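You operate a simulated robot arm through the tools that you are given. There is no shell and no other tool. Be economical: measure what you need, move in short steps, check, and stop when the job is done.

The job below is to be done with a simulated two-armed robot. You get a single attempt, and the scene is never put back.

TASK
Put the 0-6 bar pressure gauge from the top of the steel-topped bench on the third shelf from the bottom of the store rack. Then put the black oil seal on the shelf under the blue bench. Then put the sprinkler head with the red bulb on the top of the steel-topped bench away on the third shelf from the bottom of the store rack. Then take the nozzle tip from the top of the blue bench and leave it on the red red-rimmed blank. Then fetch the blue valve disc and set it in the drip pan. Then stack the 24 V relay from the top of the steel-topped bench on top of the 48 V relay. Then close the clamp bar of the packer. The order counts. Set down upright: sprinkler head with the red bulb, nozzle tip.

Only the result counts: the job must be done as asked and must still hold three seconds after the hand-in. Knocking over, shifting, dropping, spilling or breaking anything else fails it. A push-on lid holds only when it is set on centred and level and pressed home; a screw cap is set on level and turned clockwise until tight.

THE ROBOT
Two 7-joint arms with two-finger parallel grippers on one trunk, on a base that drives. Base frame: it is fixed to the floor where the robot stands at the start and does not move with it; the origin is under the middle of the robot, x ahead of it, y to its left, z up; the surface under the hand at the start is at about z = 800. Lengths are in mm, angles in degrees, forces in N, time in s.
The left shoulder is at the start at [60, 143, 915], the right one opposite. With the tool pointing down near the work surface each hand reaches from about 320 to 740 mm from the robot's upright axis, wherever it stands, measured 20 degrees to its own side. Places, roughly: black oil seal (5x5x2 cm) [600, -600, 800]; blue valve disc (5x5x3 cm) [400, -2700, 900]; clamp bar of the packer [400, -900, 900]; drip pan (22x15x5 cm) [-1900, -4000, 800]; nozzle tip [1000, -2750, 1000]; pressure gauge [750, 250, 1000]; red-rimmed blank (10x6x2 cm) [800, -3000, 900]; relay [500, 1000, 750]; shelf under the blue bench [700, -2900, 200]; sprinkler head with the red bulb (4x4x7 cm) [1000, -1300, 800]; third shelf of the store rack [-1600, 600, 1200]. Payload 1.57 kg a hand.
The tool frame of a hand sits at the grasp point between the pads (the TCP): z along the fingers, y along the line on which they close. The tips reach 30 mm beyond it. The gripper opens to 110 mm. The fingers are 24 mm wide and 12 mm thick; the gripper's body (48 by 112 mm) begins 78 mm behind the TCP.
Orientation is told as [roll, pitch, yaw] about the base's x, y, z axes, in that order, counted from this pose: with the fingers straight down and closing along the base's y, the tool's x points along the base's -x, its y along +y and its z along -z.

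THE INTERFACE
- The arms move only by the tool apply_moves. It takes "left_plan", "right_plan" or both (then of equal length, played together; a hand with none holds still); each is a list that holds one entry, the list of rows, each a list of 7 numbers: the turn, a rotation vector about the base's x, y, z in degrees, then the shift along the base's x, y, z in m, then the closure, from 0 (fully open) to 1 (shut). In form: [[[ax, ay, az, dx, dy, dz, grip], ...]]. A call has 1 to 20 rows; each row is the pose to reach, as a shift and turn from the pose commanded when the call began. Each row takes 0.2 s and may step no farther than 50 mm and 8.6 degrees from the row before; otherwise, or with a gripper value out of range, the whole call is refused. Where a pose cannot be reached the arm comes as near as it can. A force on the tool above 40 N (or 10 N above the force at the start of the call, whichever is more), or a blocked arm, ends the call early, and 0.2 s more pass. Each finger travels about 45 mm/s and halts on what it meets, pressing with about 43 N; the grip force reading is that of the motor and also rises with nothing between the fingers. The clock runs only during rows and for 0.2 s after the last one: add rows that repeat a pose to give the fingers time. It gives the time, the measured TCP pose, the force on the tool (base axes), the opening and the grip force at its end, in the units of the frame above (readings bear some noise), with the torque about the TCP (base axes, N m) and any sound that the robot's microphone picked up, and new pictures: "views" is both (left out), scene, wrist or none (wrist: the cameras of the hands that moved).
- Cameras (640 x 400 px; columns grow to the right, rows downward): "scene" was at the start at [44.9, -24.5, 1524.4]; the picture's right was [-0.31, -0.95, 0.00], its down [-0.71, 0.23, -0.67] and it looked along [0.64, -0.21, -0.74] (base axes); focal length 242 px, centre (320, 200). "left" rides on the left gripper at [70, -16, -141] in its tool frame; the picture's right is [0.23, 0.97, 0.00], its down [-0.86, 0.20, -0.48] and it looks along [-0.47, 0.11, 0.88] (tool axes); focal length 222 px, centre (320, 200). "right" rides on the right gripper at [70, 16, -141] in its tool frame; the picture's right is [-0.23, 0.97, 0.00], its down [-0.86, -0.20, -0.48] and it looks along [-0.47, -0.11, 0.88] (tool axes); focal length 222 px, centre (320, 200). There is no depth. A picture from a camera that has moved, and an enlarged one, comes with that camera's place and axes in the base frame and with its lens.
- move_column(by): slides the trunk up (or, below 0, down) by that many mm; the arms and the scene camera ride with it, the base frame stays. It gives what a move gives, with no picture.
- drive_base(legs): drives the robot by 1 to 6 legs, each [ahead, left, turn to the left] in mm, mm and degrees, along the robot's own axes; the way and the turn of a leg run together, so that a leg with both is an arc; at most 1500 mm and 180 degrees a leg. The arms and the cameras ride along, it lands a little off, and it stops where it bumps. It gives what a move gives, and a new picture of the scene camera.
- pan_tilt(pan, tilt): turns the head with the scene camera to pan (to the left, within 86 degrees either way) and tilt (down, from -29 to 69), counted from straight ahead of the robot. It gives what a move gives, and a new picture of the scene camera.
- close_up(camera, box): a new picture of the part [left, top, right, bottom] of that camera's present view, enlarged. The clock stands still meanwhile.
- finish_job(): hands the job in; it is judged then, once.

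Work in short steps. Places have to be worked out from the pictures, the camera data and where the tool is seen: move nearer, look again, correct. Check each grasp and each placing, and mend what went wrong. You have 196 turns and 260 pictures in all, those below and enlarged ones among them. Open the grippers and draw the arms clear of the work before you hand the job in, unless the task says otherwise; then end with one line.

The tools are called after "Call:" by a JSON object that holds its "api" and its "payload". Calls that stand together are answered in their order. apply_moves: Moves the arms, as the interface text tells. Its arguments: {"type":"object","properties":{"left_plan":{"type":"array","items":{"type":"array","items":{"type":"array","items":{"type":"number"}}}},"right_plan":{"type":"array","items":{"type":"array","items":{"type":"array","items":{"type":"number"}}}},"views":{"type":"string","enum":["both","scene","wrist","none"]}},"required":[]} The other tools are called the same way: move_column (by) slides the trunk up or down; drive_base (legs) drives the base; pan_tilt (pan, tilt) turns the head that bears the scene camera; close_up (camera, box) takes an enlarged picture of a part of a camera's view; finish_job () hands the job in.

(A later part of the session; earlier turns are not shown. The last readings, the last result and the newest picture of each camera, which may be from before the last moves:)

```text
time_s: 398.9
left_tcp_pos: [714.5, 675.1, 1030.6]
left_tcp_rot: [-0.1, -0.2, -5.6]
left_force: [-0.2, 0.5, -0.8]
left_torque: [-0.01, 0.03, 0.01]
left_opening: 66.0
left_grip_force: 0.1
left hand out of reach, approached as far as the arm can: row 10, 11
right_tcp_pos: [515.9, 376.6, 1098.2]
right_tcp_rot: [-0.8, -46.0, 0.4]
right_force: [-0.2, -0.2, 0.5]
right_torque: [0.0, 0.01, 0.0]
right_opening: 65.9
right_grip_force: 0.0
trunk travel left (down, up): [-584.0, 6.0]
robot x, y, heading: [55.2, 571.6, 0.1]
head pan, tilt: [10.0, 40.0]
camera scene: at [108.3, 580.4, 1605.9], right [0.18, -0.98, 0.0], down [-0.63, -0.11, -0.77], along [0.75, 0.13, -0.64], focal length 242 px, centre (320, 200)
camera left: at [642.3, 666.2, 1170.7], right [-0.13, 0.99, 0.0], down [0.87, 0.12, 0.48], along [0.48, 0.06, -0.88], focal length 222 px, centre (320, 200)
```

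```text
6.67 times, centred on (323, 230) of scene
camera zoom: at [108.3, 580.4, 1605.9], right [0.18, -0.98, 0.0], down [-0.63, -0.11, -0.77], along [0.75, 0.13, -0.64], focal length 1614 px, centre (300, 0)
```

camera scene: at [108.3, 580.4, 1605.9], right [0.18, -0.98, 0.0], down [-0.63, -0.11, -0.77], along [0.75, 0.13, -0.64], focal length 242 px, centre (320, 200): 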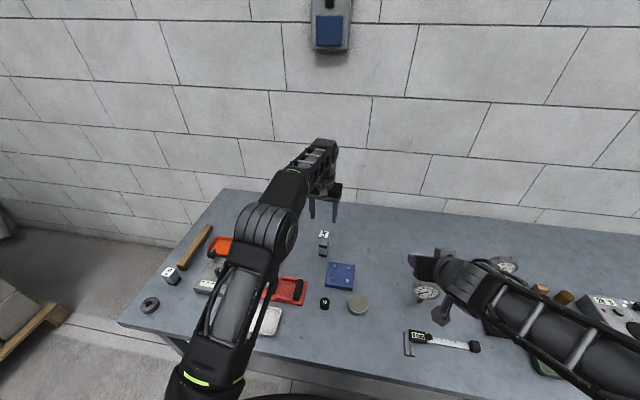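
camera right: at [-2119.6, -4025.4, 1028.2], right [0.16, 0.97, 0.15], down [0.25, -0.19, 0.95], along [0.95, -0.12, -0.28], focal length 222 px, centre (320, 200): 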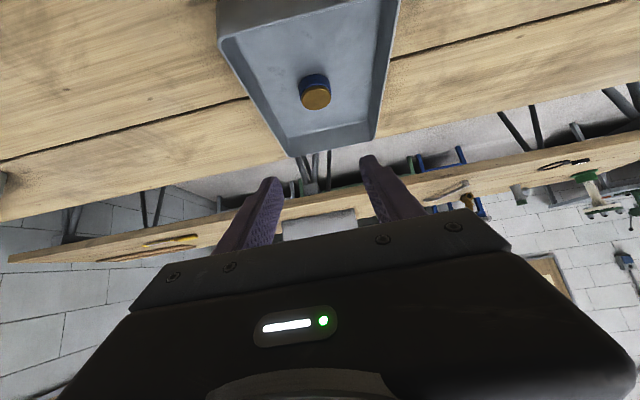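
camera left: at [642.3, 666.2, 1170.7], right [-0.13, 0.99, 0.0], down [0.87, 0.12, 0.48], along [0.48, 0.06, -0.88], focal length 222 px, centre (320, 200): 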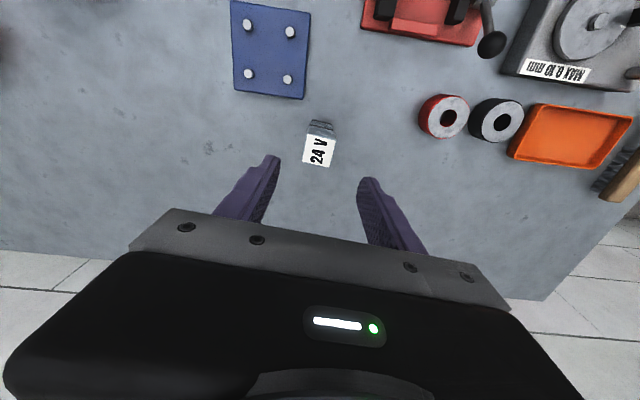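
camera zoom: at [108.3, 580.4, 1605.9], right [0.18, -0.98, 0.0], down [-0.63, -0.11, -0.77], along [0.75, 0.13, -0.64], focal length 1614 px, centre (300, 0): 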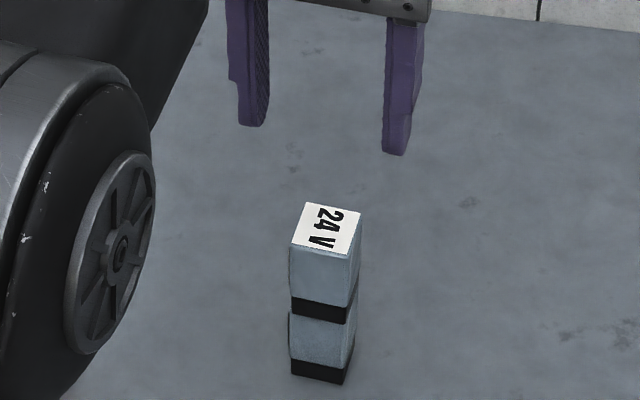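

Stack is neat. I draw the left hand back, then drive to the packer.

Call:
{"api": "apply_moves", "payload": {"left_plan": [[[0, 0, 0, -0.04, 0, 0, 0.4], [0, 0, 0, -0.08, 0, 0, 0.4], [0, 0, 0, -0.12, 0, 0, 0.4], [0, 0, 0, -0.16, 0, 0, 0.4], [0, 0, 0, -0.2, 0, 0, 0.4]]], "views": "none"}}

Call:
{"api": "drive_base", "payload": {"legs": [[-300, 0, 0], [0, -1300, 0]]}}

Call:
{"api": "pan_tilt", "payload": {"pan": -15, "tilt": 35}}

```text
time_s: 400.1
left_tcp_pos: [511.0, 673.9, 1031.1]
left_tcp_rot: [0.0, 0.2, -5.5]
left_force: [0.1, 0.6, 0.6]
left_torque: [0.04, -0.03, 0.01]
left_opening: 66.1
left_grip_force: 0.0
right_tcp_pos: [513.5, 376.8, 1097.8]
right_tcp_rot: [-0.8, -45.9, 0.5]
right_force: [-0.4, -0.7, 0.5]
right_torque: [-0.02, 0.02, 0.0]
right_opening: 66.1
right_grip_force: 0.0
trunk travel left (down, up): [-584.0, 6.0]
robot x, y, heading: [52.5, 561.3, 0.4]
head pan, tilt: [10.0, 40.0]
```

```text
time_s: 408.3
left_tcp_pos: [211.2, -627.8, 1029.6]
left_tcp_rot: [0.0, 0.0, -5.9]
left_force: [-0.4, -1.0, 0.2]
left_torque: [-0.02, 0.0, 0.02]
left_opening: 66.0
left_grip_force: 0.1
right_tcp_pos: [208.8, -925.0, 1099.2]
right_tcp_rot: [-0.8, -45.8, -0.1]
right_force: [0.1, -0.8, 0.0]
right_torque: [-0.02, 0.0, 0.0]
right_opening: 65.9
right_grip_force: 0.2
trunk travel left (down, up): [-584.0, 6.0]
robot x, y, heading: [-250.4, -734.5, 0.0]
head pan, tilt: [10.0, 40.0]
camera scene: at [-194.9, -718.7, 1605.9], right [0.17, -0.99, 0.0], down [-0.63, -0.11, -0.77], along [0.76, 0.13, -0.64], focal length 242 px, centre (320, 200)
```

scene: 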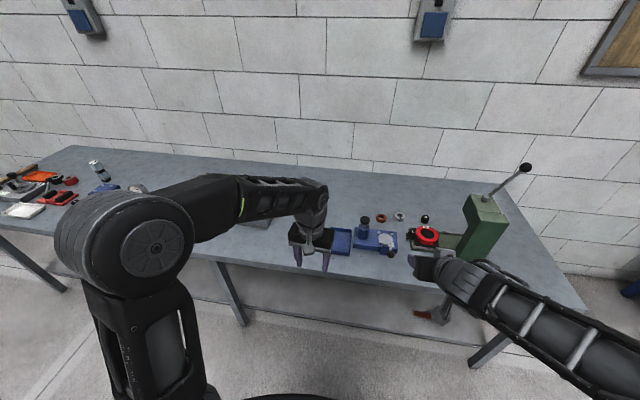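

```text
time_s: 409.2
left_tcp_pos: [210.5, -626.6, 1030.6]
left_tcp_rot: [0.0, 0.0, -5.9]
left_force: [0.8, 0.4, 0.7]
left_torque: [0.01, 0.03, 0.01]
left_opening: 66.0
left_grip_force: 0.0
right_tcp_pos: [209.3, -924.9, 1097.7]
right_tcp_rot: [-0.8, -45.9, 0.0]
right_force: [0.3, 0.1, -0.3]
right_torque: [-0.01, 0.01, 0.0]
right_opening: 66.2
right_grip_force: 0.0
trunk travel left (down, up): [-584.0, 6.0]
robot x, y, heading: [-245.7, -731.7, -0.4]
head pan, tilt: [-15.0, 35.0]
camera scene: at [-193.8, -755.8, 1613.5], right [-0.26, -0.96, 0.0], down [-0.55, 0.15, -0.82], along [0.79, -0.22, -0.57], focal length 242 px, centre (320, 200)
```

scene: 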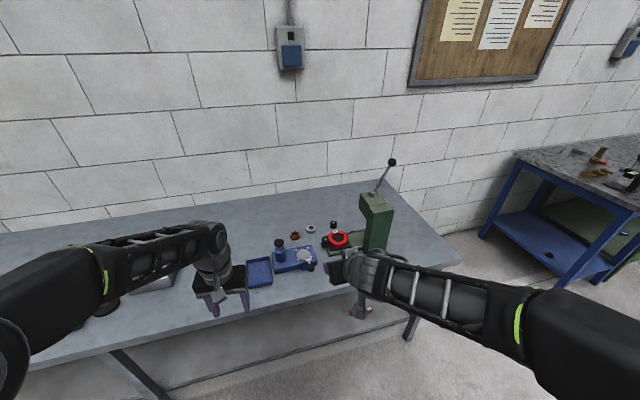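

Call:
{"api": "close_up", "payload": {"camera": "scene", "box": [235, 220, 335, 290]}}

Call:
{"api": "close_up", "payload": {"camera": "scene", "box": [310, 150, 430, 270]}}

```text
5.71 times, centred on (285, 255) of scene
camera zoom: at [-193.8, -755.8, 1613.5], right [-0.26, -0.96, 0.0], down [-0.55, 0.15, -0.82], along [0.79, -0.22, -0.57], focal length 1383 px, centre (520, -114)
```

zoom: 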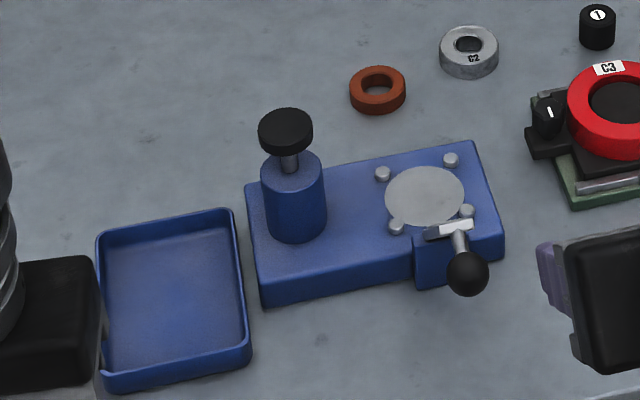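

```text
3.33 times, centred on (370, 210) of scene
camera zoom: at [-193.8, -755.8, 1613.5], right [-0.26, -0.96, 0.0], down [-0.55, 0.15, -0.82], along [0.79, -0.22, -0.57], focal length 807 px, centre (153, 167)
```

zoom: 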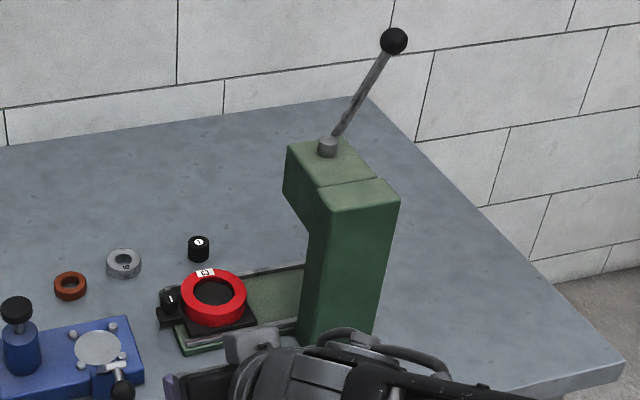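

Call:
{"api": "close_up", "payload": {"camera": "right", "box": [260, 0, 480, 160]}}

Call:
{"api": "close_up", "payload": {"camera": "left", "box": [0, 0, 640, 400]}}

```text
2.50 times, centred on (370, 80) of right
camera zoom: at [60.2, -907.3, 1148.2], right [0.17, 0.97, 0.15], down [0.25, -0.19, 0.95], along [0.95, -0.12, -0.28], focal length 555 px, centre (195, 500)
```

zoom: 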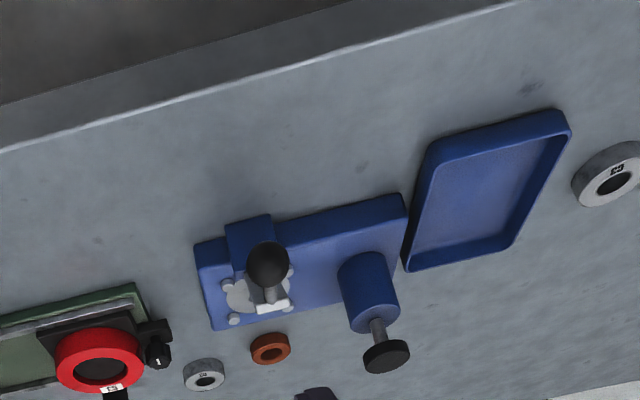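

```text
1.00 times, centred on (320, 200) of left (not enlarged: the box is as wide or as high as the picture)
camera zoom: at [139.4, -635.3, 1171.0], right [-0.13, 0.99, 0.0], down [0.87, 0.11, 0.48], along [0.47, 0.06, -0.88], focal length 222 px, centre (320, 200)
```

zoom: 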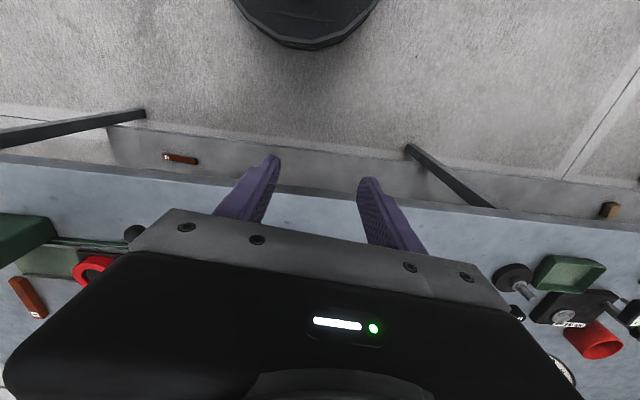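

The packer is the blue device; its clamp bar (ball handle) seems raised toward the robot, hinge on the front bracket. I need a side view: drive a bit nearer and use the left wrist camera from the left side.

Call:
{"api": "drive_base", "payload": {"legs": [[130, 40, 0.4]]}}

Call:
{"api": "apply_moves", "payload": {"left_plan": [[[-3.04, -2.74, -6.62, 0.008, 0, -0.005, 0.4], [-6.08, -5.48, -13.24, 0.016, 0, -0.01, 0.4], [-9.12, -8.22, -19.86, 0.025, 0, -0.015, 0.4], [-12.16, -10.96, -26.48, 0.033, 0, -0.02, 0.4], [-15.2, -13.7, -33.1, 0.042, 0, -0.025, 0.4], [-18.24, -16.44, -39.72, 0.05, 0, -0.03, 0.4], [-21.28, -19.18, -46.34, 0.058, 0, -0.04, 0.4], [-24.32, -21.92, -52.96, 0.066, 0, -0.05, 0.4], [-27.36, -24.66, -59.58, 0.075, 0, -0.055, 0.4], [-30.4, -27.4, -66.2, 0.083, 0, -0.06, 0.4], [-33.44, -30.14, -72.82, 0.092, 0, -0.065, 0.4], [-36.5, -32.9, -79.4, 0.1, 0, -0.07, 0.4]]], "views": "both"}}

```text
time_s: 410.5
left_tcp_pos: [341.5, -583.3, 1030.0]
left_tcp_rot: [-0.2, 0.1, -5.6]
left_force: [0.0, 0.0, -0.2]
left_torque: [0.02, 0.01, 0.01]
left_opening: 66.0
left_grip_force: 0.1
right_tcp_pos: [343.7, -882.1, 1097.5]
right_tcp_rot: [-0.8, -45.7, 0.3]
right_force: [0.5, 1.0, 0.0]
right_torque: [0.01, 0.02, 0.02]
right_opening: 66.2
right_grip_force: 0.0
trunk travel left (down, up): [-584.0, 6.0]
robot x, y, heading: [-118.2, -693.5, 0.2]
head pan, tilt: [-15.0, 35.0]
camera scene: at [-61.3, -715.5, 1613.4], right [-0.26, -0.97, 0.0], down [-0.56, 0.15, -0.82], along [0.79, -0.21, -0.57], focal length 242 px, centre (320, 200)
```

scene: 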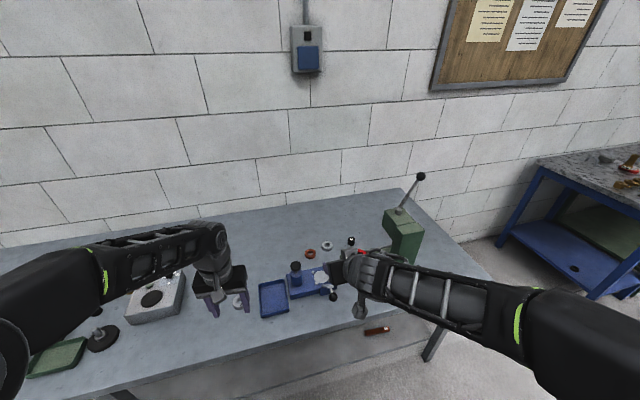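

```text
time_s: 413.1
left_tcp_pos: [440.7, -585.0, 958.8]
left_tcp_rot: [-0.2, -45.0, -89.7]
left_force: [-0.1, 0.4, 0.7]
left_torque: [0.01, 0.03, 0.03]
left_opening: 65.7
left_grip_force: 0.0
right_tcp_pos: [341.9, -882.7, 1098.1]
right_tcp_rot: [-0.9, -45.8, 0.3]
right_force: [0.3, 0.0, -0.7]
right_torque: [0.03, 0.02, 0.0]
right_opening: 65.9
right_grip_force: 0.0
trunk travel left (down, up): [-584.0, 6.0]
robot x, y, heading: [-118.5, -692.3, 0.1]
head pan, tilt: [-15.0, 35.0]
camera scene: at [-62.6, -715.6, 1613.5], right [-0.26, -0.97, 0.0], down [-0.55, 0.15, -0.82], along [0.79, -0.21, -0.57], focal length 242 px, centre (320, 200)
camera left: at [424.3, -434.5, 1009.3], right [0.97, 0.16, -0.16], down [0.2, -0.26, 0.94], along [0.11, -0.95, -0.29], focal length 222 px, centre (320, 200)
```

scene: 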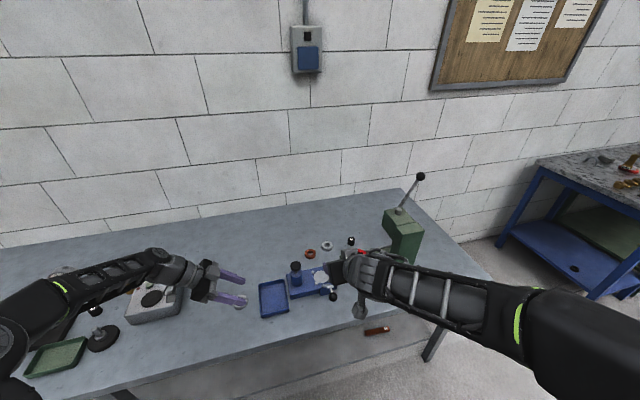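
left: 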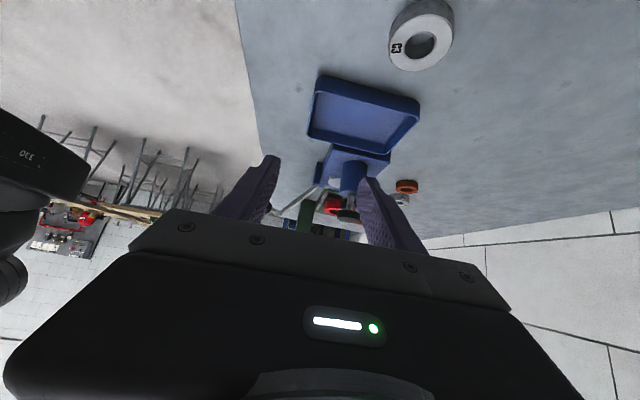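

Call:
{"api": "close_up", "payload": {"camera": "left", "box": [255, 120, 415, 240]}}

Call:
{"api": "close_up", "payload": {"camera": "scene", "box": [250, 230, 350, 320]}}

```text
3.33 times, centred on (335, 180) of left
camera zoom: at [424.3, -434.5, 1009.3], right [0.97, 0.16, -0.16], down [0.2, -0.26, 0.94], along [0.11, -0.95, -0.29], focal length 740 px, centre (270, 267)
```

zoom: 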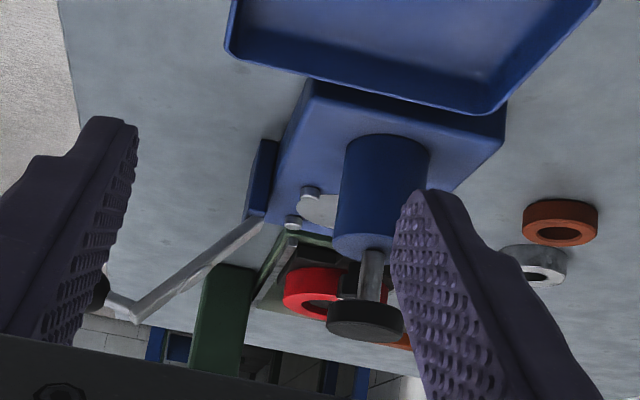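

```text
4.44 times, centred on (300, 275) of scene
camera zoom: at [-62.6, -715.6, 1613.5], right [-0.26, -0.97, 0.0], down [-0.55, 0.15, -0.82], along [0.79, -0.21, -0.57], focal length 1076 px, centre (409, -133)
```

zoom: 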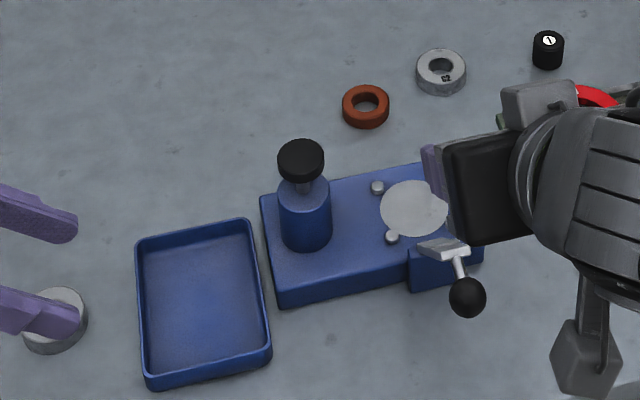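

The side view is clear: the bar rises from a hinge near [462, -875, 845] toward the robot at about 130°, ball handle at about [373, -875, 912]; closing means swinging it forward-down over the plate. I set the right hand vertical, lift the left, and drive 100 mm nearer.

Call:
{"api": "apply_moves", "payload": {"right_plan": [[[0, 7.6, 0, -0.005, 0, 0, 0.4], [0, 15.2, 0, -0.01, 0, 0, 0.4], [0, 22.8, 0, -0.015, 0, 0, 0.4], [0, 30.4, 0, -0.02, 0, 0, 0.4], [0, 38, 0, -0.025, 0, 0, 0.4], [0, 45.8, 0, -0.03, 0, 0, 0.4]]], "left_plan": [[[0, 0, 0, -0.02, 0.01, 0.02, 0.4], [0, 0, 0, -0.04, 0.02, 0.04, 0.4], [0, 0, 0, -0.06, 0.03, 0.06, 0.4], [0, 0, 0, -0.08, 0.04, 0.08, 0.4], [0, 0, 0, -0.1, 0.05, 0.1, 0.4], [0, 0, 0, -0.1, 0.06, 0.1, 0.4]]], "views": "none"}}

Call:
{"api": "drive_base", "payload": {"legs": [[100, 0, 0]]}}

Call:
{"api": "close_up", "payload": {"camera": "right", "box": [0, 0, 640, 400]}}

```text
time_s: 414.5
left_tcp_pos: [342.6, -524.5, 1061.1]
left_tcp_rot: [-0.4, -45.1, -89.6]
left_force: [0.0, 0.0, 0.1]
left_torque: [0.0, 0.03, -0.03]
left_opening: 66.1
left_grip_force: 0.1
right_tcp_pos: [312.8, -882.5, 1098.2]
right_tcp_rot: [-0.5, 0.2, 0.2]
right_force: [0.6, 0.8, -0.5]
right_torque: [-0.03, 0.03, 0.0]
right_opening: 65.8
right_grip_force: 0.1
trunk travel left (down, up): [-584.0, 6.0]
robot x, y, heading: [-117.3, -688.6, -0.2]
head pan, tilt: [-15.0, 35.0]
```

```text
time_s: 415.7
left_tcp_pos: [443.8, -525.5, 1060.7]
left_tcp_rot: [-0.5, -45.0, -89.6]
left_force: [0.4, -0.4, 0.6]
left_torque: [-0.01, 0.0, -0.04]
left_opening: 66.1
left_grip_force: 0.0
right_tcp_pos: [413.6, -883.1, 1097.1]
right_tcp_rot: [-0.7, 0.1, 0.0]
right_force: [0.0, 0.1, 0.4]
right_torque: [-0.02, 0.05, 0.01]
right_opening: 66.0
right_grip_force: 0.0
trunk travel left (down, up): [-584.0, 6.0]
robot x, y, heading: [-13.2, -692.8, 0.0]
head pan, tilt: [-15.0, 35.0]
camera scene: at [39.2, -716.2, 1613.4], right [-0.26, -0.97, 0.0], down [-0.56, 0.15, -0.82], along [0.79, -0.21, -0.57], focal length 242 px, centre (320, 200)
```

scene: 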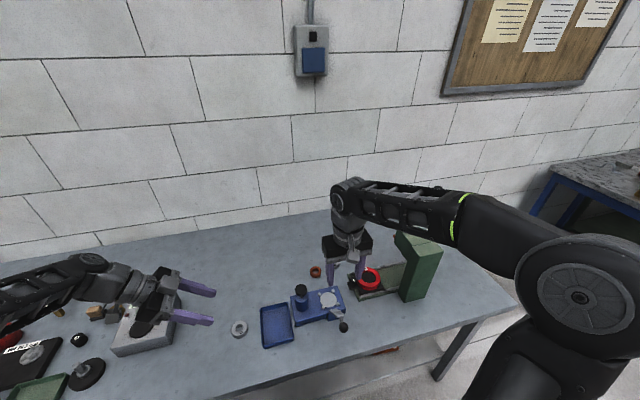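

```text
1.00 times, centred on (320, 200) of right (not enlarged: the box is as wide or as high as the picture)
camera zoom: at [343.6, -866.1, 1240.3], right [0.22, 0.97, -0.01], down [0.86, -0.19, 0.48], along [0.47, -0.12, -0.88], focal length 222 px, centre (320, 200)
```

zoom: 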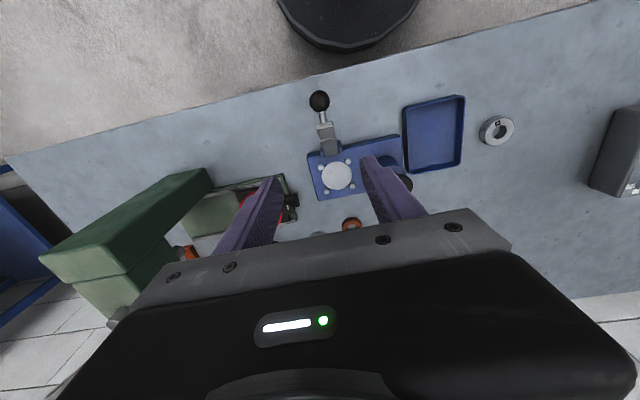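

Ball handle at [370, -876, 912], hinge line at [461, -878, 850]. I bring the right hand down around the ball, pads at its sides, tips just below it.

Call:
{"api": "apply_moves", "payload": {"right_plan": [[[0, 0, 0, -0.022, 0.004, -0.03, 0.4], [0, 0, 0, -0.044, 0.007, -0.07, 0.4], [0, 0, 0, -0.044, 0.007, -0.11, 0.4], [0, 0, 0, -0.044, 0.007, -0.15, 0.4], [0, 0, 0, -0.044, 0.007, -0.169, 0.4], [0, 0, 0, -0.044, 0.007, -0.169, 0.4]]], "views": "wrist"}}

Call:
{"api": "close_up", "payload": {"camera": "scene", "box": [290, 240, 410, 350]}}

Call:
{"api": "close_up", "payload": {"camera": "left", "box": [200, 80, 440, 260]}}

```text
time_s: 417.1
left_tcp_pos: [442.0, -525.4, 1060.6]
left_tcp_rot: [-0.4, -45.0, -89.7]
left_force: [-0.8, 0.5, 0.0]
left_torque: [0.03, 0.03, 0.01]
left_opening: 65.6
left_grip_force: 0.0
right_tcp_pos: [367.8, -876.4, 929.0]
right_tcp_rot: [-0.5, 0.0, 0.1]
right_force: [0.1, -0.4, -0.3]
right_torque: [-0.01, 0.04, 0.0]
right_opening: 65.8
right_grip_force: 0.1
trunk travel left (down, up): [-584.0, 6.0]
robot x, y, heading: [-19.8, -691.4, -0.1]
head pan, tilt: [-15.0, 35.0]
camera right: at [297.3, -858.9, 1071.6], right [0.22, 0.97, -0.01], down [0.86, -0.19, 0.48], along [0.47, -0.12, -0.88], focal length 222 px, centre (320, 200)
```

right: 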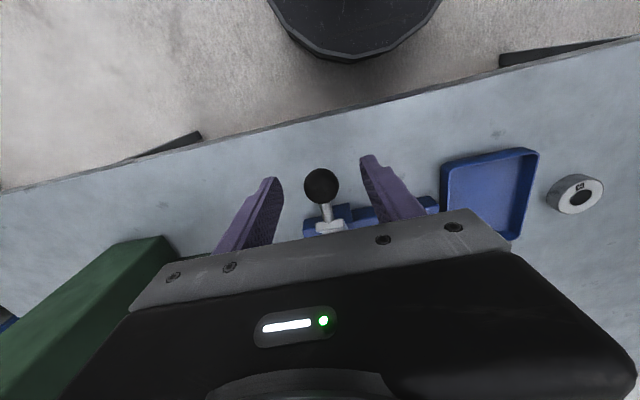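

```text
3.64 times, centred on (350, 295) of scene
camera zoom: at [37.1, -716.2, 1613.5], right [-0.26, -0.97, 0.0], down [-0.55, 0.15, -0.82], along [0.79, -0.21, -0.57], focal length 880 px, centre (211, -146)
```

zoom: 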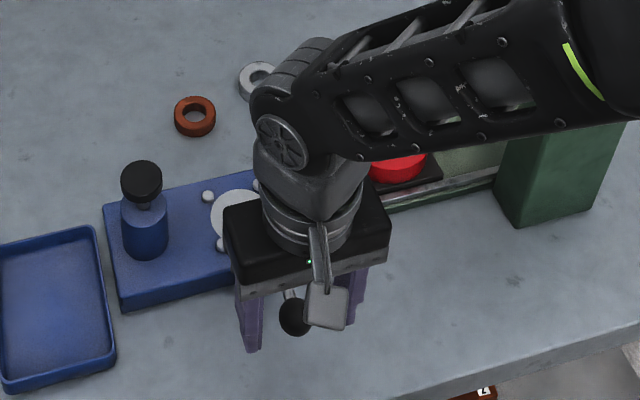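

```text
2.22 times, centred on (320, 170) of left
camera zoom: at [425.0, -375.9, 1110.4], right [0.97, 0.16, -0.17], down [0.2, -0.27, 0.94], along [0.11, -0.95, -0.29], focal length 494 px, centre (320, 267)
```

zoom: 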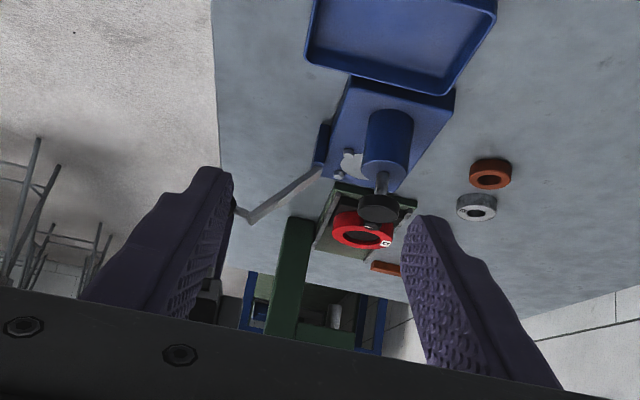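

The ball is centred between the pads. I close on it.

Call:
{"api": "apply_moves", "payload": {"right_plan": [[[0, 0, 0, 0.002, 0, 0, 0.55], [0, 0, 0, 0.002, 0, 0, 0.7], [0, 0, 0, 0.002, 0, 0, 0.85], [0, 0, 0, 0.002, 0, 0, 0.85], [0, 0, 0, 0.002, 0, 0, 0.85]]], "views": "wrist"}}

```text
time_s: 418.3
left_tcp_pos: [441.0, -523.7, 1061.5]
left_tcp_rot: [-0.4, -45.0, -89.5]
left_force: [-0.2, -0.4, 0.3]
left_torque: [0.01, -0.03, 0.04]
left_opening: 65.9
left_grip_force: 0.1
right_tcp_pos: [369.7, -876.3, 929.7]
right_tcp_rot: [-0.6, -0.2, 0.3]
right_force: [-0.8, 4.2, 0.3]
right_torque: [0.04, -0.05, 0.03]
right_opening: 27.2
right_grip_force: 36.6
trunk travel left (down, up): [-584.0, 6.0]
robot x, y, heading: [-14.9, -693.3, -0.1]
head pan, tilt: [-15.0, 35.0]
camera right: at [299.7, -858.4, 1072.1], right [0.22, 0.97, -0.01], down [0.86, -0.19, 0.48], along [0.47, -0.12, -0.88], focal length 222 px, centre (320, 200)
```

right: 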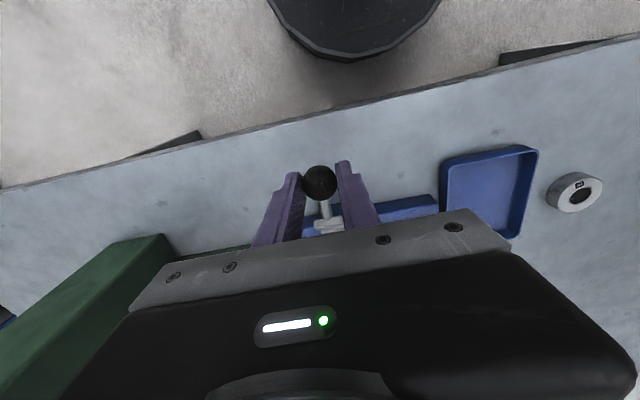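

Ball gripped (27 mm). I start along the arc about the hinge: first 20°.

Call:
{"api": "apply_moves", "payload": {"right_plan": [[[0, 0, 0, 0.0055, 0, 0.0074, 0.85], [0, 0, 0, 0.012, 0, 0.0145, 0.85], [0, 0, 0, 0.0192, 0, 0.021, 0.85], [0, 0, 0, 0.0268, 0, 0.0269, 0.85]]], "views": "wrist"}}

Call:
{"api": "close_up", "payload": {"camera": "left", "box": [220, 100, 420, 240]}}

```text
time_s: 419.3
left_tcp_pos: [442.1, -524.8, 1061.4]
left_tcp_rot: [-0.3, -45.1, -89.7]
left_force: [-0.8, -0.7, -0.1]
left_torque: [-0.01, -0.01, 0.03]
left_opening: 65.8
left_grip_force: 0.0
right_tcp_pos: [394.1, -876.0, 955.8]
right_tcp_rot: [-0.6, 0.1, 0.3]
right_force: [-9.3, 9.9, -3.0]
right_torque: [0.14, 1.19, -0.06]
right_opening: 27.2
right_grip_force: 38.1
trunk travel left (down, up): [-584.0, 6.0]
robot x, y, heading: [-15.7, -691.5, -0.0]
head pan, tilt: [-15.0, 35.0]
camera right: at [325.1, -858.3, 1098.4], right [0.22, 0.97, -0.01], down [0.86, -0.19, 0.48], along [0.46, -0.12, -0.88], focal length 222 px, centre (320, 200)
```

right: 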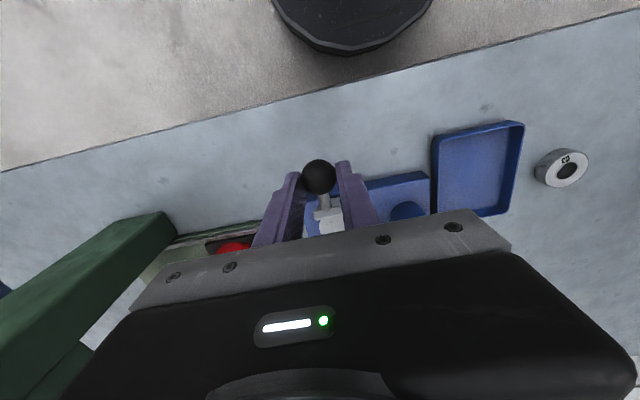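

```text
2.86 times, centred on (320, 170) of left
camera zoom: at [424.3, -375.0, 1110.4], right [0.97, 0.16, -0.16], down [0.2, -0.26, 0.94], along [0.11, -0.95, -0.29], focal length 635 px, centre (320, 286)
```

zoom: 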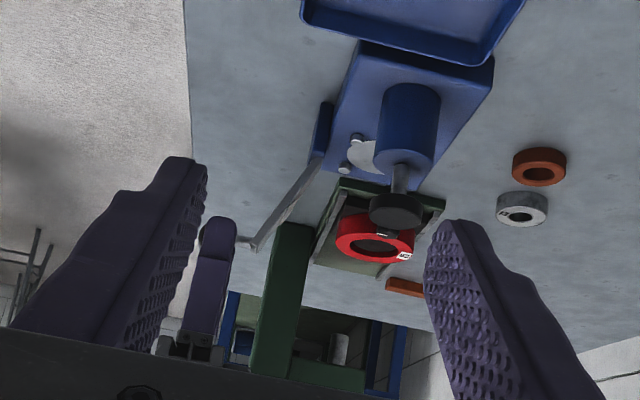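

The bar follows. Continue the arc to about 85°.

Call:
{"api": "apply_moves", "payload": {"right_plan": [[[0, 0, 0, 0.0082, 0, 0.0052, 0.85], [0, 0, 0, 0.0168, 0, 0.0097, 0.85], [0, 0, 0, 0.0257, 0, 0.0134, 0.85], [0, 0, 0, 0.035, 0, 0.0163, 0.85], [0, 0, 0, 0.0444, 0, 0.0184, 0.85], [0, 0, 0, 0.054, 0, 0.0197, 0.85], [0, 0, 0, 0.0637, 0, 0.0201, 0.85], [0, 0, 0, 0.0734, 0, 0.0197, 0.85]]], "views": "wrist"}}

Call:
{"api": "close_up", "payload": {"camera": "left", "box": [220, 100, 420, 240]}}

```text
time_s: 421.1
left_tcp_pos: [441.9, -524.4, 1060.2]
left_tcp_rot: [-0.4, -45.0, -89.6]
left_force: [-0.6, 0.2, -0.1]
left_torque: [-0.01, 0.0, 0.01]
left_opening: 66.1
left_grip_force: 0.0
right_tcp_pos: [469.7, -876.5, 976.5]
right_tcp_rot: [-0.6, 0.1, 0.2]
right_force: [-6.9, 8.0, -0.8]
right_torque: [0.19, 0.86, -0.06]
right_opening: 23.4
right_grip_force: 28.6
trunk travel left (down, up): [-584.0, 6.0]
robot x, y, heading: [-17.2, -696.3, -0.1]
head pan, tilt: [-15.0, 35.0]
camera right: at [399.4, -858.2, 1118.6], right [0.22, 0.97, -0.01], down [0.86, -0.19, 0.48], along [0.46, -0.12, -0.88], focal length 222 px, centre (320, 200)
```

right: 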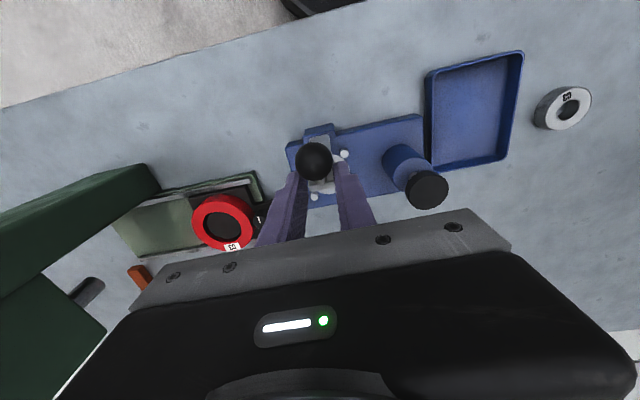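

```text
2.86 times, centred on (320, 170) of left
camera zoom: at [424.6, -375.1, 1110.3], right [0.97, 0.16, -0.17], down [0.2, -0.26, 0.94], along [0.11, -0.95, -0.29], focal length 635 px, centre (320, 286)
```

zoom: 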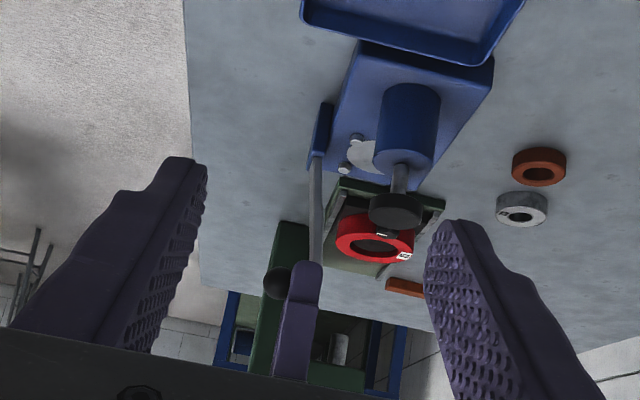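

The fingers slid ahead of the ball; the bar is now about vertical. I reopen, go back 22 mm, take the ball deeper, and grip again.

Call:
{"api": "apply_moves", "payload": {"right_plan": [[[0, 0, 0, 0, 0, 0, 0.7], [0, 0, 0, 0, 0, 0, 0.55], [0, 0, 0, -0.012, 0, -0.003, 0.55], [0, 0, 0, -0.022, 0, -0.006, 0.55], [0, 0, 0, -0.022, 0, -0.006, 0.7], [0, 0, 0, -0.022, 0, -0.006, 0.85], [0, 0, 0, -0.022, 0, -0.006, 0.88], [0, 0, 0, -0.022, 0, -0.006, 0.88]]], "views": "wrist"}}

Call:
{"api": "close_up", "payload": {"camera": "left", "box": [220, 100, 420, 240]}}

```text
time_s: 422.9
left_tcp_pos: [442.7, -524.4, 1060.2]
left_tcp_rot: [-0.4, -45.1, -89.7]
left_force: [-0.1, 0.4, -0.1]
left_torque: [0.0, 0.01, 0.0]
left_opening: 65.9
left_grip_force: 0.0
right_tcp_pos: [449.1, -875.4, 970.3]
right_tcp_rot: [-0.6, -0.1, 0.2]
right_force: [0.6, 5.5, -0.3]
right_torque: [0.04, -0.01, 0.04]
right_opening: 27.1
right_grip_force: 36.6
trunk travel left (down, up): [-584.0, 6.0]
robot x, y, heading: [-13.6, -691.8, -0.1]
head pan, tilt: [-15.0, 35.0]
camera right: at [378.3, -858.5, 1112.7], right [0.22, 0.97, -0.01], down [0.86, -0.19, 0.48], along [0.47, -0.12, -0.88], focal length 222 px, centre (320, 200)
```

right: 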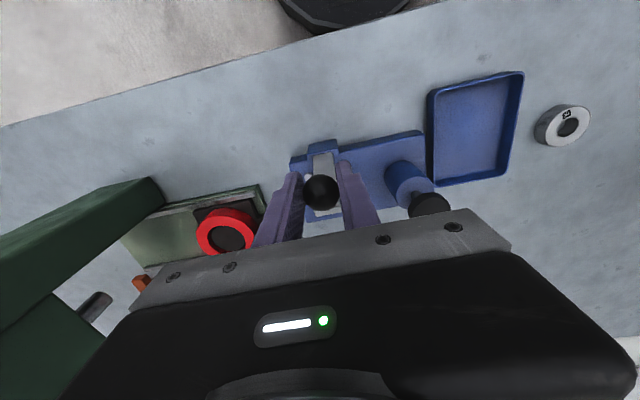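

```text
2.86 times, centred on (320, 170) of left
camera zoom: at [425.1, -375.2, 1110.2], right [0.97, 0.16, -0.17], down [0.2, -0.27, 0.94], along [0.11, -0.95, -0.29], focal length 635 px, centre (320, 286)
```

zoom: 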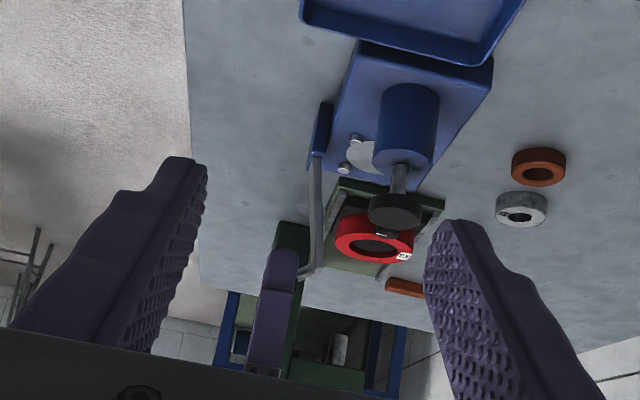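

Ball is held properly now. Continue the arc in slower, 3° steps to about 73°.

Call:
{"api": "apply_moves", "payload": {"right_plan": [[[0, 0, 0, 0.0059, 0, 0.0006, 0.9], [0, 0, 0, 0.0118, 0, 0.0008, 0.9], [0, 0, 0, 0.0177, 0, 0.0007, 0.9], [0, 0, 0, 0.0236, 0, 0.0003, 0.9], [0, 0, 0, 0.0295, 0, -0.0004, 0.9], [0, 0, 0, 0.0353, 0, -0.0013, 0.9], [0, 0, 0, 0.0411, 0, -0.0027, 0.9], [0, 0, 0, 0.0468, 0, -0.0043, 0.9]]], "views": "wrist"}}

Call:
{"api": "close_up", "payload": {"camera": "left", "box": [220, 100, 420, 240]}}

```text
time_s: 424.7
left_tcp_pos: [441.0, -524.9, 1060.7]
left_tcp_rot: [-0.3, -45.1, -89.7]
left_force: [-0.2, 0.9, 0.3]
left_torque: [-0.01, 0.0, 0.0]
left_opening: 66.0
left_grip_force: 0.0
right_tcp_pos: [495.0, -875.6, 966.0]
right_tcp_rot: [-0.6, -0.1, 0.0]
right_force: [-7.2, 4.7, 2.1]
right_torque: [0.0, 1.03, -0.04]
right_opening: 27.3
right_grip_force: 38.0
trunk travel left (down, up): [-584.0, 6.0]
robot x, y, heading: [-20.7, -690.5, -0.2]
head pan, tilt: [-15.0, 35.0]
camera right: at [424.4, -858.3, 1109.0], right [0.23, 0.97, -0.01], down [0.85, -0.19, 0.48], along [0.47, -0.12, -0.88], focal length 222 px, centre (320, 200)
```

right: 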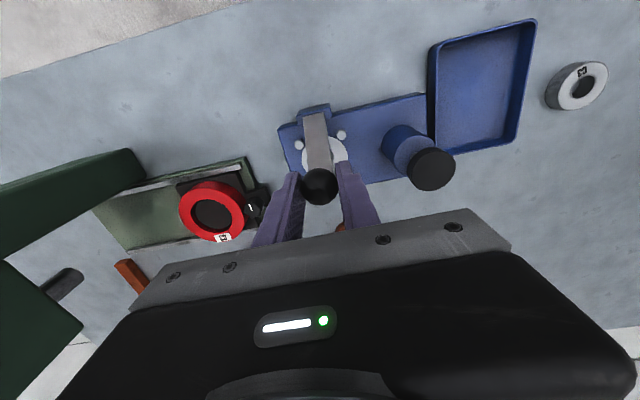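

```text
2.86 times, centred on (320, 170) of left
camera zoom: at [424.3, -375.4, 1110.6], right [0.97, 0.16, -0.16], down [0.2, -0.27, 0.94], along [0.11, -0.95, -0.29], focal length 635 px, centre (320, 286)
```

zoom: 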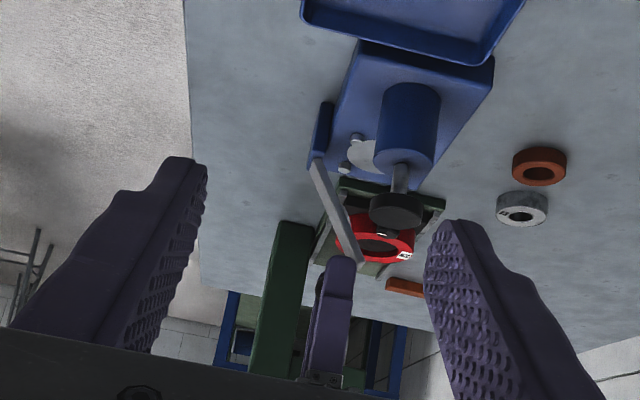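

Good. Continue down to about 41°.

Call:
{"api": "apply_moves", "payload": {"right_plan": [[[0, 0, 0, 0.0075, 0, -0.0025, 0.9], [0, 0, 0, 0.0147, 0, -0.0057, 0.9], [0, 0, 0, 0.0217, 0, -0.0093, 0.9], [0, 0, 0, 0.0285, 0, -0.0133, 0.9], [0, 0, 0, 0.0349, 0, -0.0179, 0.9], [0, 0, 0, 0.041, 0, -0.0229, 0.9], [0, 0, 0, 0.0468, 0, -0.0283, 0.9], [0, 0, 0, 0.0521, 0, -0.0341, 0.9]]], "views": "wrist"}}

Call:
{"api": "close_up", "payload": {"camera": "left", "box": [220, 100, 420, 240]}}

```text
time_s: 426.5
left_tcp_pos: [440.5, -525.1, 1060.9]
left_tcp_rot: [-0.3, -45.1, -89.7]
left_force: [0.0, 0.3, 0.0]
left_torque: [0.03, 0.04, -0.04]
left_opening: 65.9
left_grip_force: 0.0
right_tcp_pos: [548.0, -874.8, 932.0]
right_tcp_rot: [-0.6, -0.2, 0.0]
right_force: [0.6, 5.8, 11.6]
right_torque: [-0.01, 1.01, -0.04]
right_opening: 27.5
right_grip_force: 37.6
trunk travel left (down, up): [-584.0, 6.0]
robot x, y, heading: [-16.2, -695.6, -0.4]
head pan, tilt: [-15.0, 35.0]
camera right: at [477.4, -858.3, 1074.2], right [0.22, 0.97, -0.01], down [0.85, -0.19, 0.48], along [0.47, -0.12, -0.88], focal length 222 px, centre (320, 200)
```

right: 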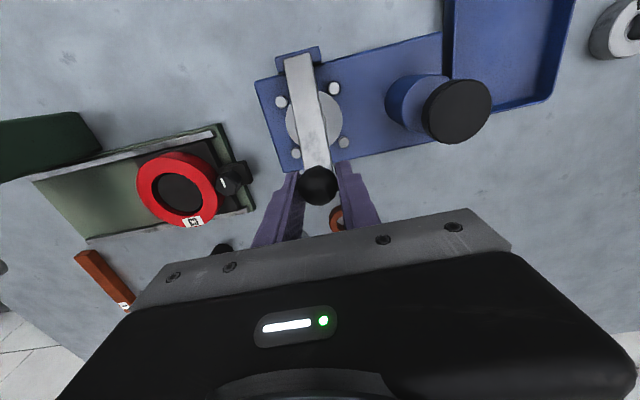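

```text
2.86 times, centred on (320, 170) of left
camera zoom: at [424.6, -375.0, 1110.4], right [0.97, 0.16, -0.16], down [0.2, -0.26, 0.94], along [0.11, -0.95, -0.29], focal length 635 px, centre (320, 286)
```

zoom: 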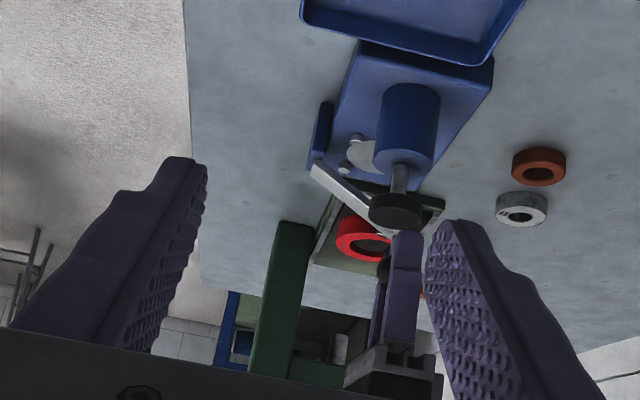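

The bar is at about 45°. Continue down to about 17°.

Call:
{"api": "apply_moves", "payload": {"right_plan": [[[0, 0, 0, 0.005, 0, -0.0061, 0.9], [0, 0, 0, 0.0095, 0, -0.0126, 0.9], [0, 0, 0, 0.0135, 0, -0.0194, 0.9], [0, 0, 0, 0.0171, 0, -0.0264, 0.9], [0, 0, 0, 0.0201, 0, -0.0337, 0.9], [0, 0, 0, 0.0227, 0, -0.0411, 0.9]]], "views": "wrist"}}

Call:
{"api": "close_up", "payload": {"camera": "left", "box": [220, 100, 420, 240]}}

```text
time_s: 427.9
left_tcp_pos: [441.9, -524.9, 1060.1]
left_tcp_rot: [-0.5, -45.1, -89.6]
left_force: [0.9, 0.3, -0.1]
left_torque: [0.02, 0.01, 0.02]
left_opening: 66.0
left_grip_force: 0.0
right_tcp_pos: [569.7, -875.9, 889.9]
right_tcp_rot: [-0.5, -0.1, 0.1]
right_force: [4.8, 6.1, 9.6]
right_torque: [-0.09, 0.9, -0.04]
right_opening: 27.2
right_grip_force: 37.5
trunk travel left (down, up): [-584.0, 6.0]
robot x, y, heading: [-17.1, -692.3, -0.1]
head pan, tilt: [-15.0, 35.0]
camera right: at [500.1, -858.4, 1032.6], right [0.22, 0.97, -0.01], down [0.85, -0.19, 0.48], along [0.47, -0.12, -0.88], focal length 222 px, centre (320, 200)
```

right: 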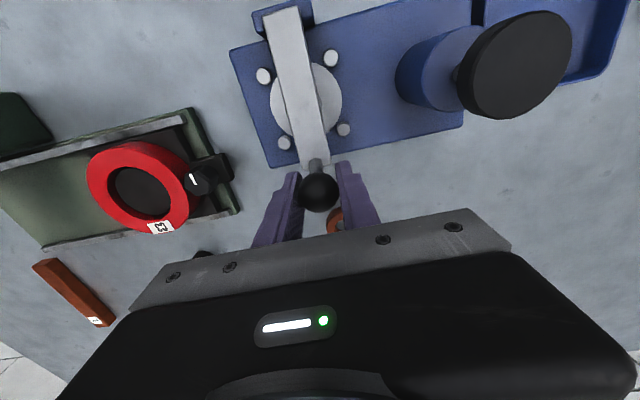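

```text
2.86 times, centred on (320, 170) of left
camera zoom: at [425.0, -375.1, 1110.2], right [0.97, 0.16, -0.17], down [0.2, -0.26, 0.94], along [0.11, -0.95, -0.29], focal length 635 px, centre (320, 286)
```

zoom: 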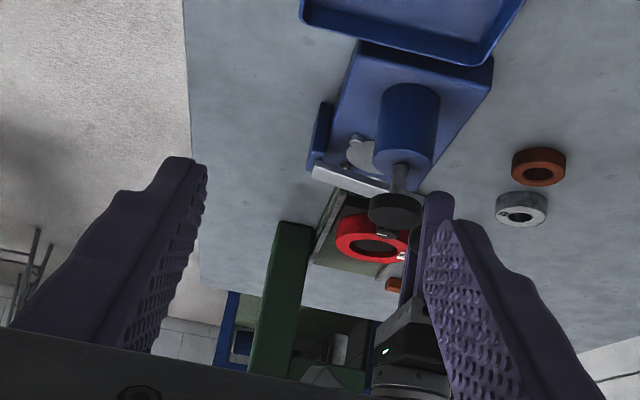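

Nearly closed. Continue lowering until the stop is felt.

Call:
{"api": "apply_moves", "payload": {"right_plan": [[[0, 0, 0, 0.0015, 0, -0.0057, 0.9], [0, 0, 0, 0.0022, 0, -0.0085, 0.9], [0, 0, 0, 0.0028, 0, -0.0115, 0.9], [0, 0, 0, 0.0033, 0, -0.0145, 0.9], [0, 0, 0, 0.0038, 0, -0.0174, 0.9]]], "views": "wrist"}}

Call:
{"api": "close_up", "payload": {"camera": "left", "box": [270, 120, 390, 210]}}

```text
time_s: 429.1
left_tcp_pos: [441.5, -524.5, 1060.7]
left_tcp_rot: [-0.3, -45.2, -89.8]
left_force: [0.0, 0.9, -0.3]
left_torque: [-0.01, 0.01, 0.0]
left_opening: 66.3
left_grip_force: 0.2
right_tcp_pos: [573.5, -875.3, 874.5]
right_tcp_rot: [-0.6, -0.3, 0.2]
right_force: [3.5, 3.5, 21.5]
right_torque: [0.0, 0.81, -0.06]
right_opening: 27.1
right_grip_force: 38.1
trunk travel left (down, up): [-584.0, 6.0]
robot x, y, heading: [-14.4, -691.8, 0.0]
head pan, tilt: [-15.0, 35.0]
camera right: at [503.3, -858.4, 1017.2], right [0.23, 0.97, -0.01], down [0.85, -0.19, 0.48], along [0.47, -0.12, -0.87], focal length 222 px, centre (320, 200)
```

right: 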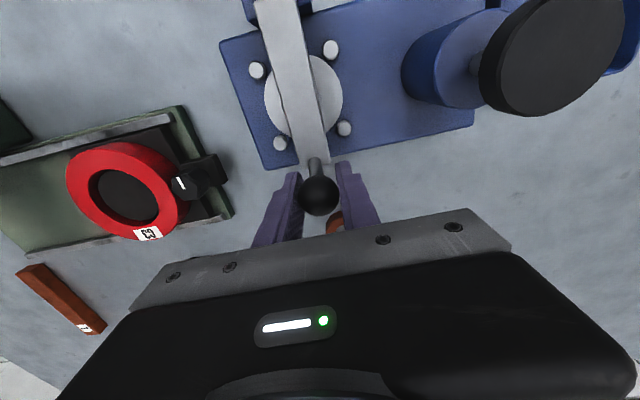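

```text
4.44 times, centred on (330, 165) of left
camera zoom: at [424.3, -375.2, 1110.8], right [0.97, 0.16, -0.16], down [0.2, -0.27, 0.94], along [0.11, -0.95, -0.29], focal length 987 px, centre (276, 356)
```

zoom: 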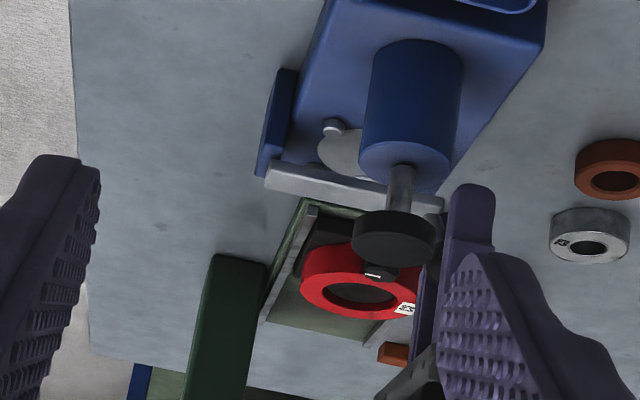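

Resistance of 21 N: likely the stop. I press 3 mm more to be sure.

Call:
{"api": "apply_moves", "payload": {"right_plan": [[[0, 0, 0, 0.0003, 0, -0.002, 0.9], [0, 0, 0, 0.0006, 0, -0.004, 0.9], [0, 0, 0, 0.0006, 0, -0.004, 0.9]]], "views": "none"}}

```text
time_s: 429.9
left_tcp_pos: [439.8, -525.5, 1060.7]
left_tcp_rot: [-0.4, -45.1, -89.7]
left_force: [-0.9, -0.4, -0.5]
left_torque: [0.02, -0.03, 0.05]
left_opening: 66.1
left_grip_force: 0.1
right_tcp_pos: [572.4, -875.2, 870.8]
right_tcp_rot: [-0.5, -0.2, 0.1]
right_force: [2.8, 1.9, 27.3]
right_torque: [-0.01, 0.07, 0.03]
right_opening: 26.9
right_grip_force: 37.5
trunk travel left (down, up): [-584.0, 6.0]
robot x, y, heading: [-17.5, -693.9, -0.1]
head pan, tilt: [-15.0, 35.0]
```

Call:
{"api": "apply_moves", "payload": {"right_plan": [[[0, 0, 0, 0.0003, 0, -0.002, 0.9], [0, 0, 0, 0.0005, 0, -0.004, 0.9], [0, 0, 0, 0.0005, 0, -0.005, 0.9]]], "views": "none"}}

Call:
{"api": "close_up", "payload": {"camera": "left", "box": [270, 120, 390, 210]}}

```text
time_s: 430.7
left_tcp_pos: [440.7, -526.7, 1061.9]
left_tcp_rot: [-0.2, -45.1, -89.8]
left_force: [-0.1, 0.9, 0.8]
left_torque: [-0.02, 0.0, 0.0]
left_opening: 66.0
left_grip_force: 0.0
right_tcp_pos: [573.4, -874.9, 865.5]
right_tcp_rot: [-0.8, -0.1, 0.1]
right_force: [-1.2, 0.8, 27.8]
right_torque: [0.0, 0.08, -0.01]
right_opening: 27.1
right_grip_force: 37.4
trunk travel left (down, up): [-584.0, 6.0]
robot x, y, heading: [-16.3, -695.7, 0.0]
head pan, tilt: [-15.0, 35.0]
```

```text
4.44 times, centred on (330, 165) of left
camera zoom: at [423.1, -375.2, 1111.1], right [0.97, 0.16, -0.16], down [0.2, -0.27, 0.94], along [0.11, -0.95, -0.29], focal length 987 px, centre (276, 356)
```

zoom: 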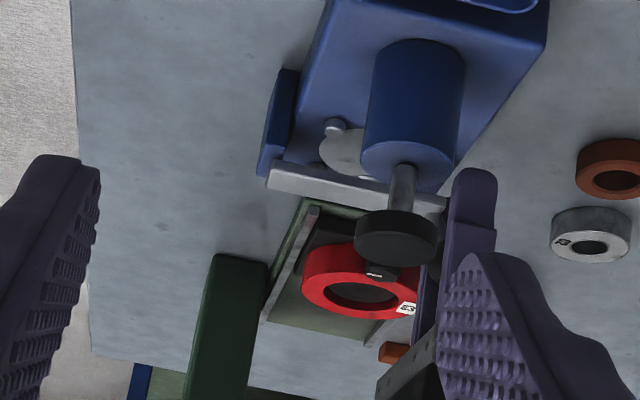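

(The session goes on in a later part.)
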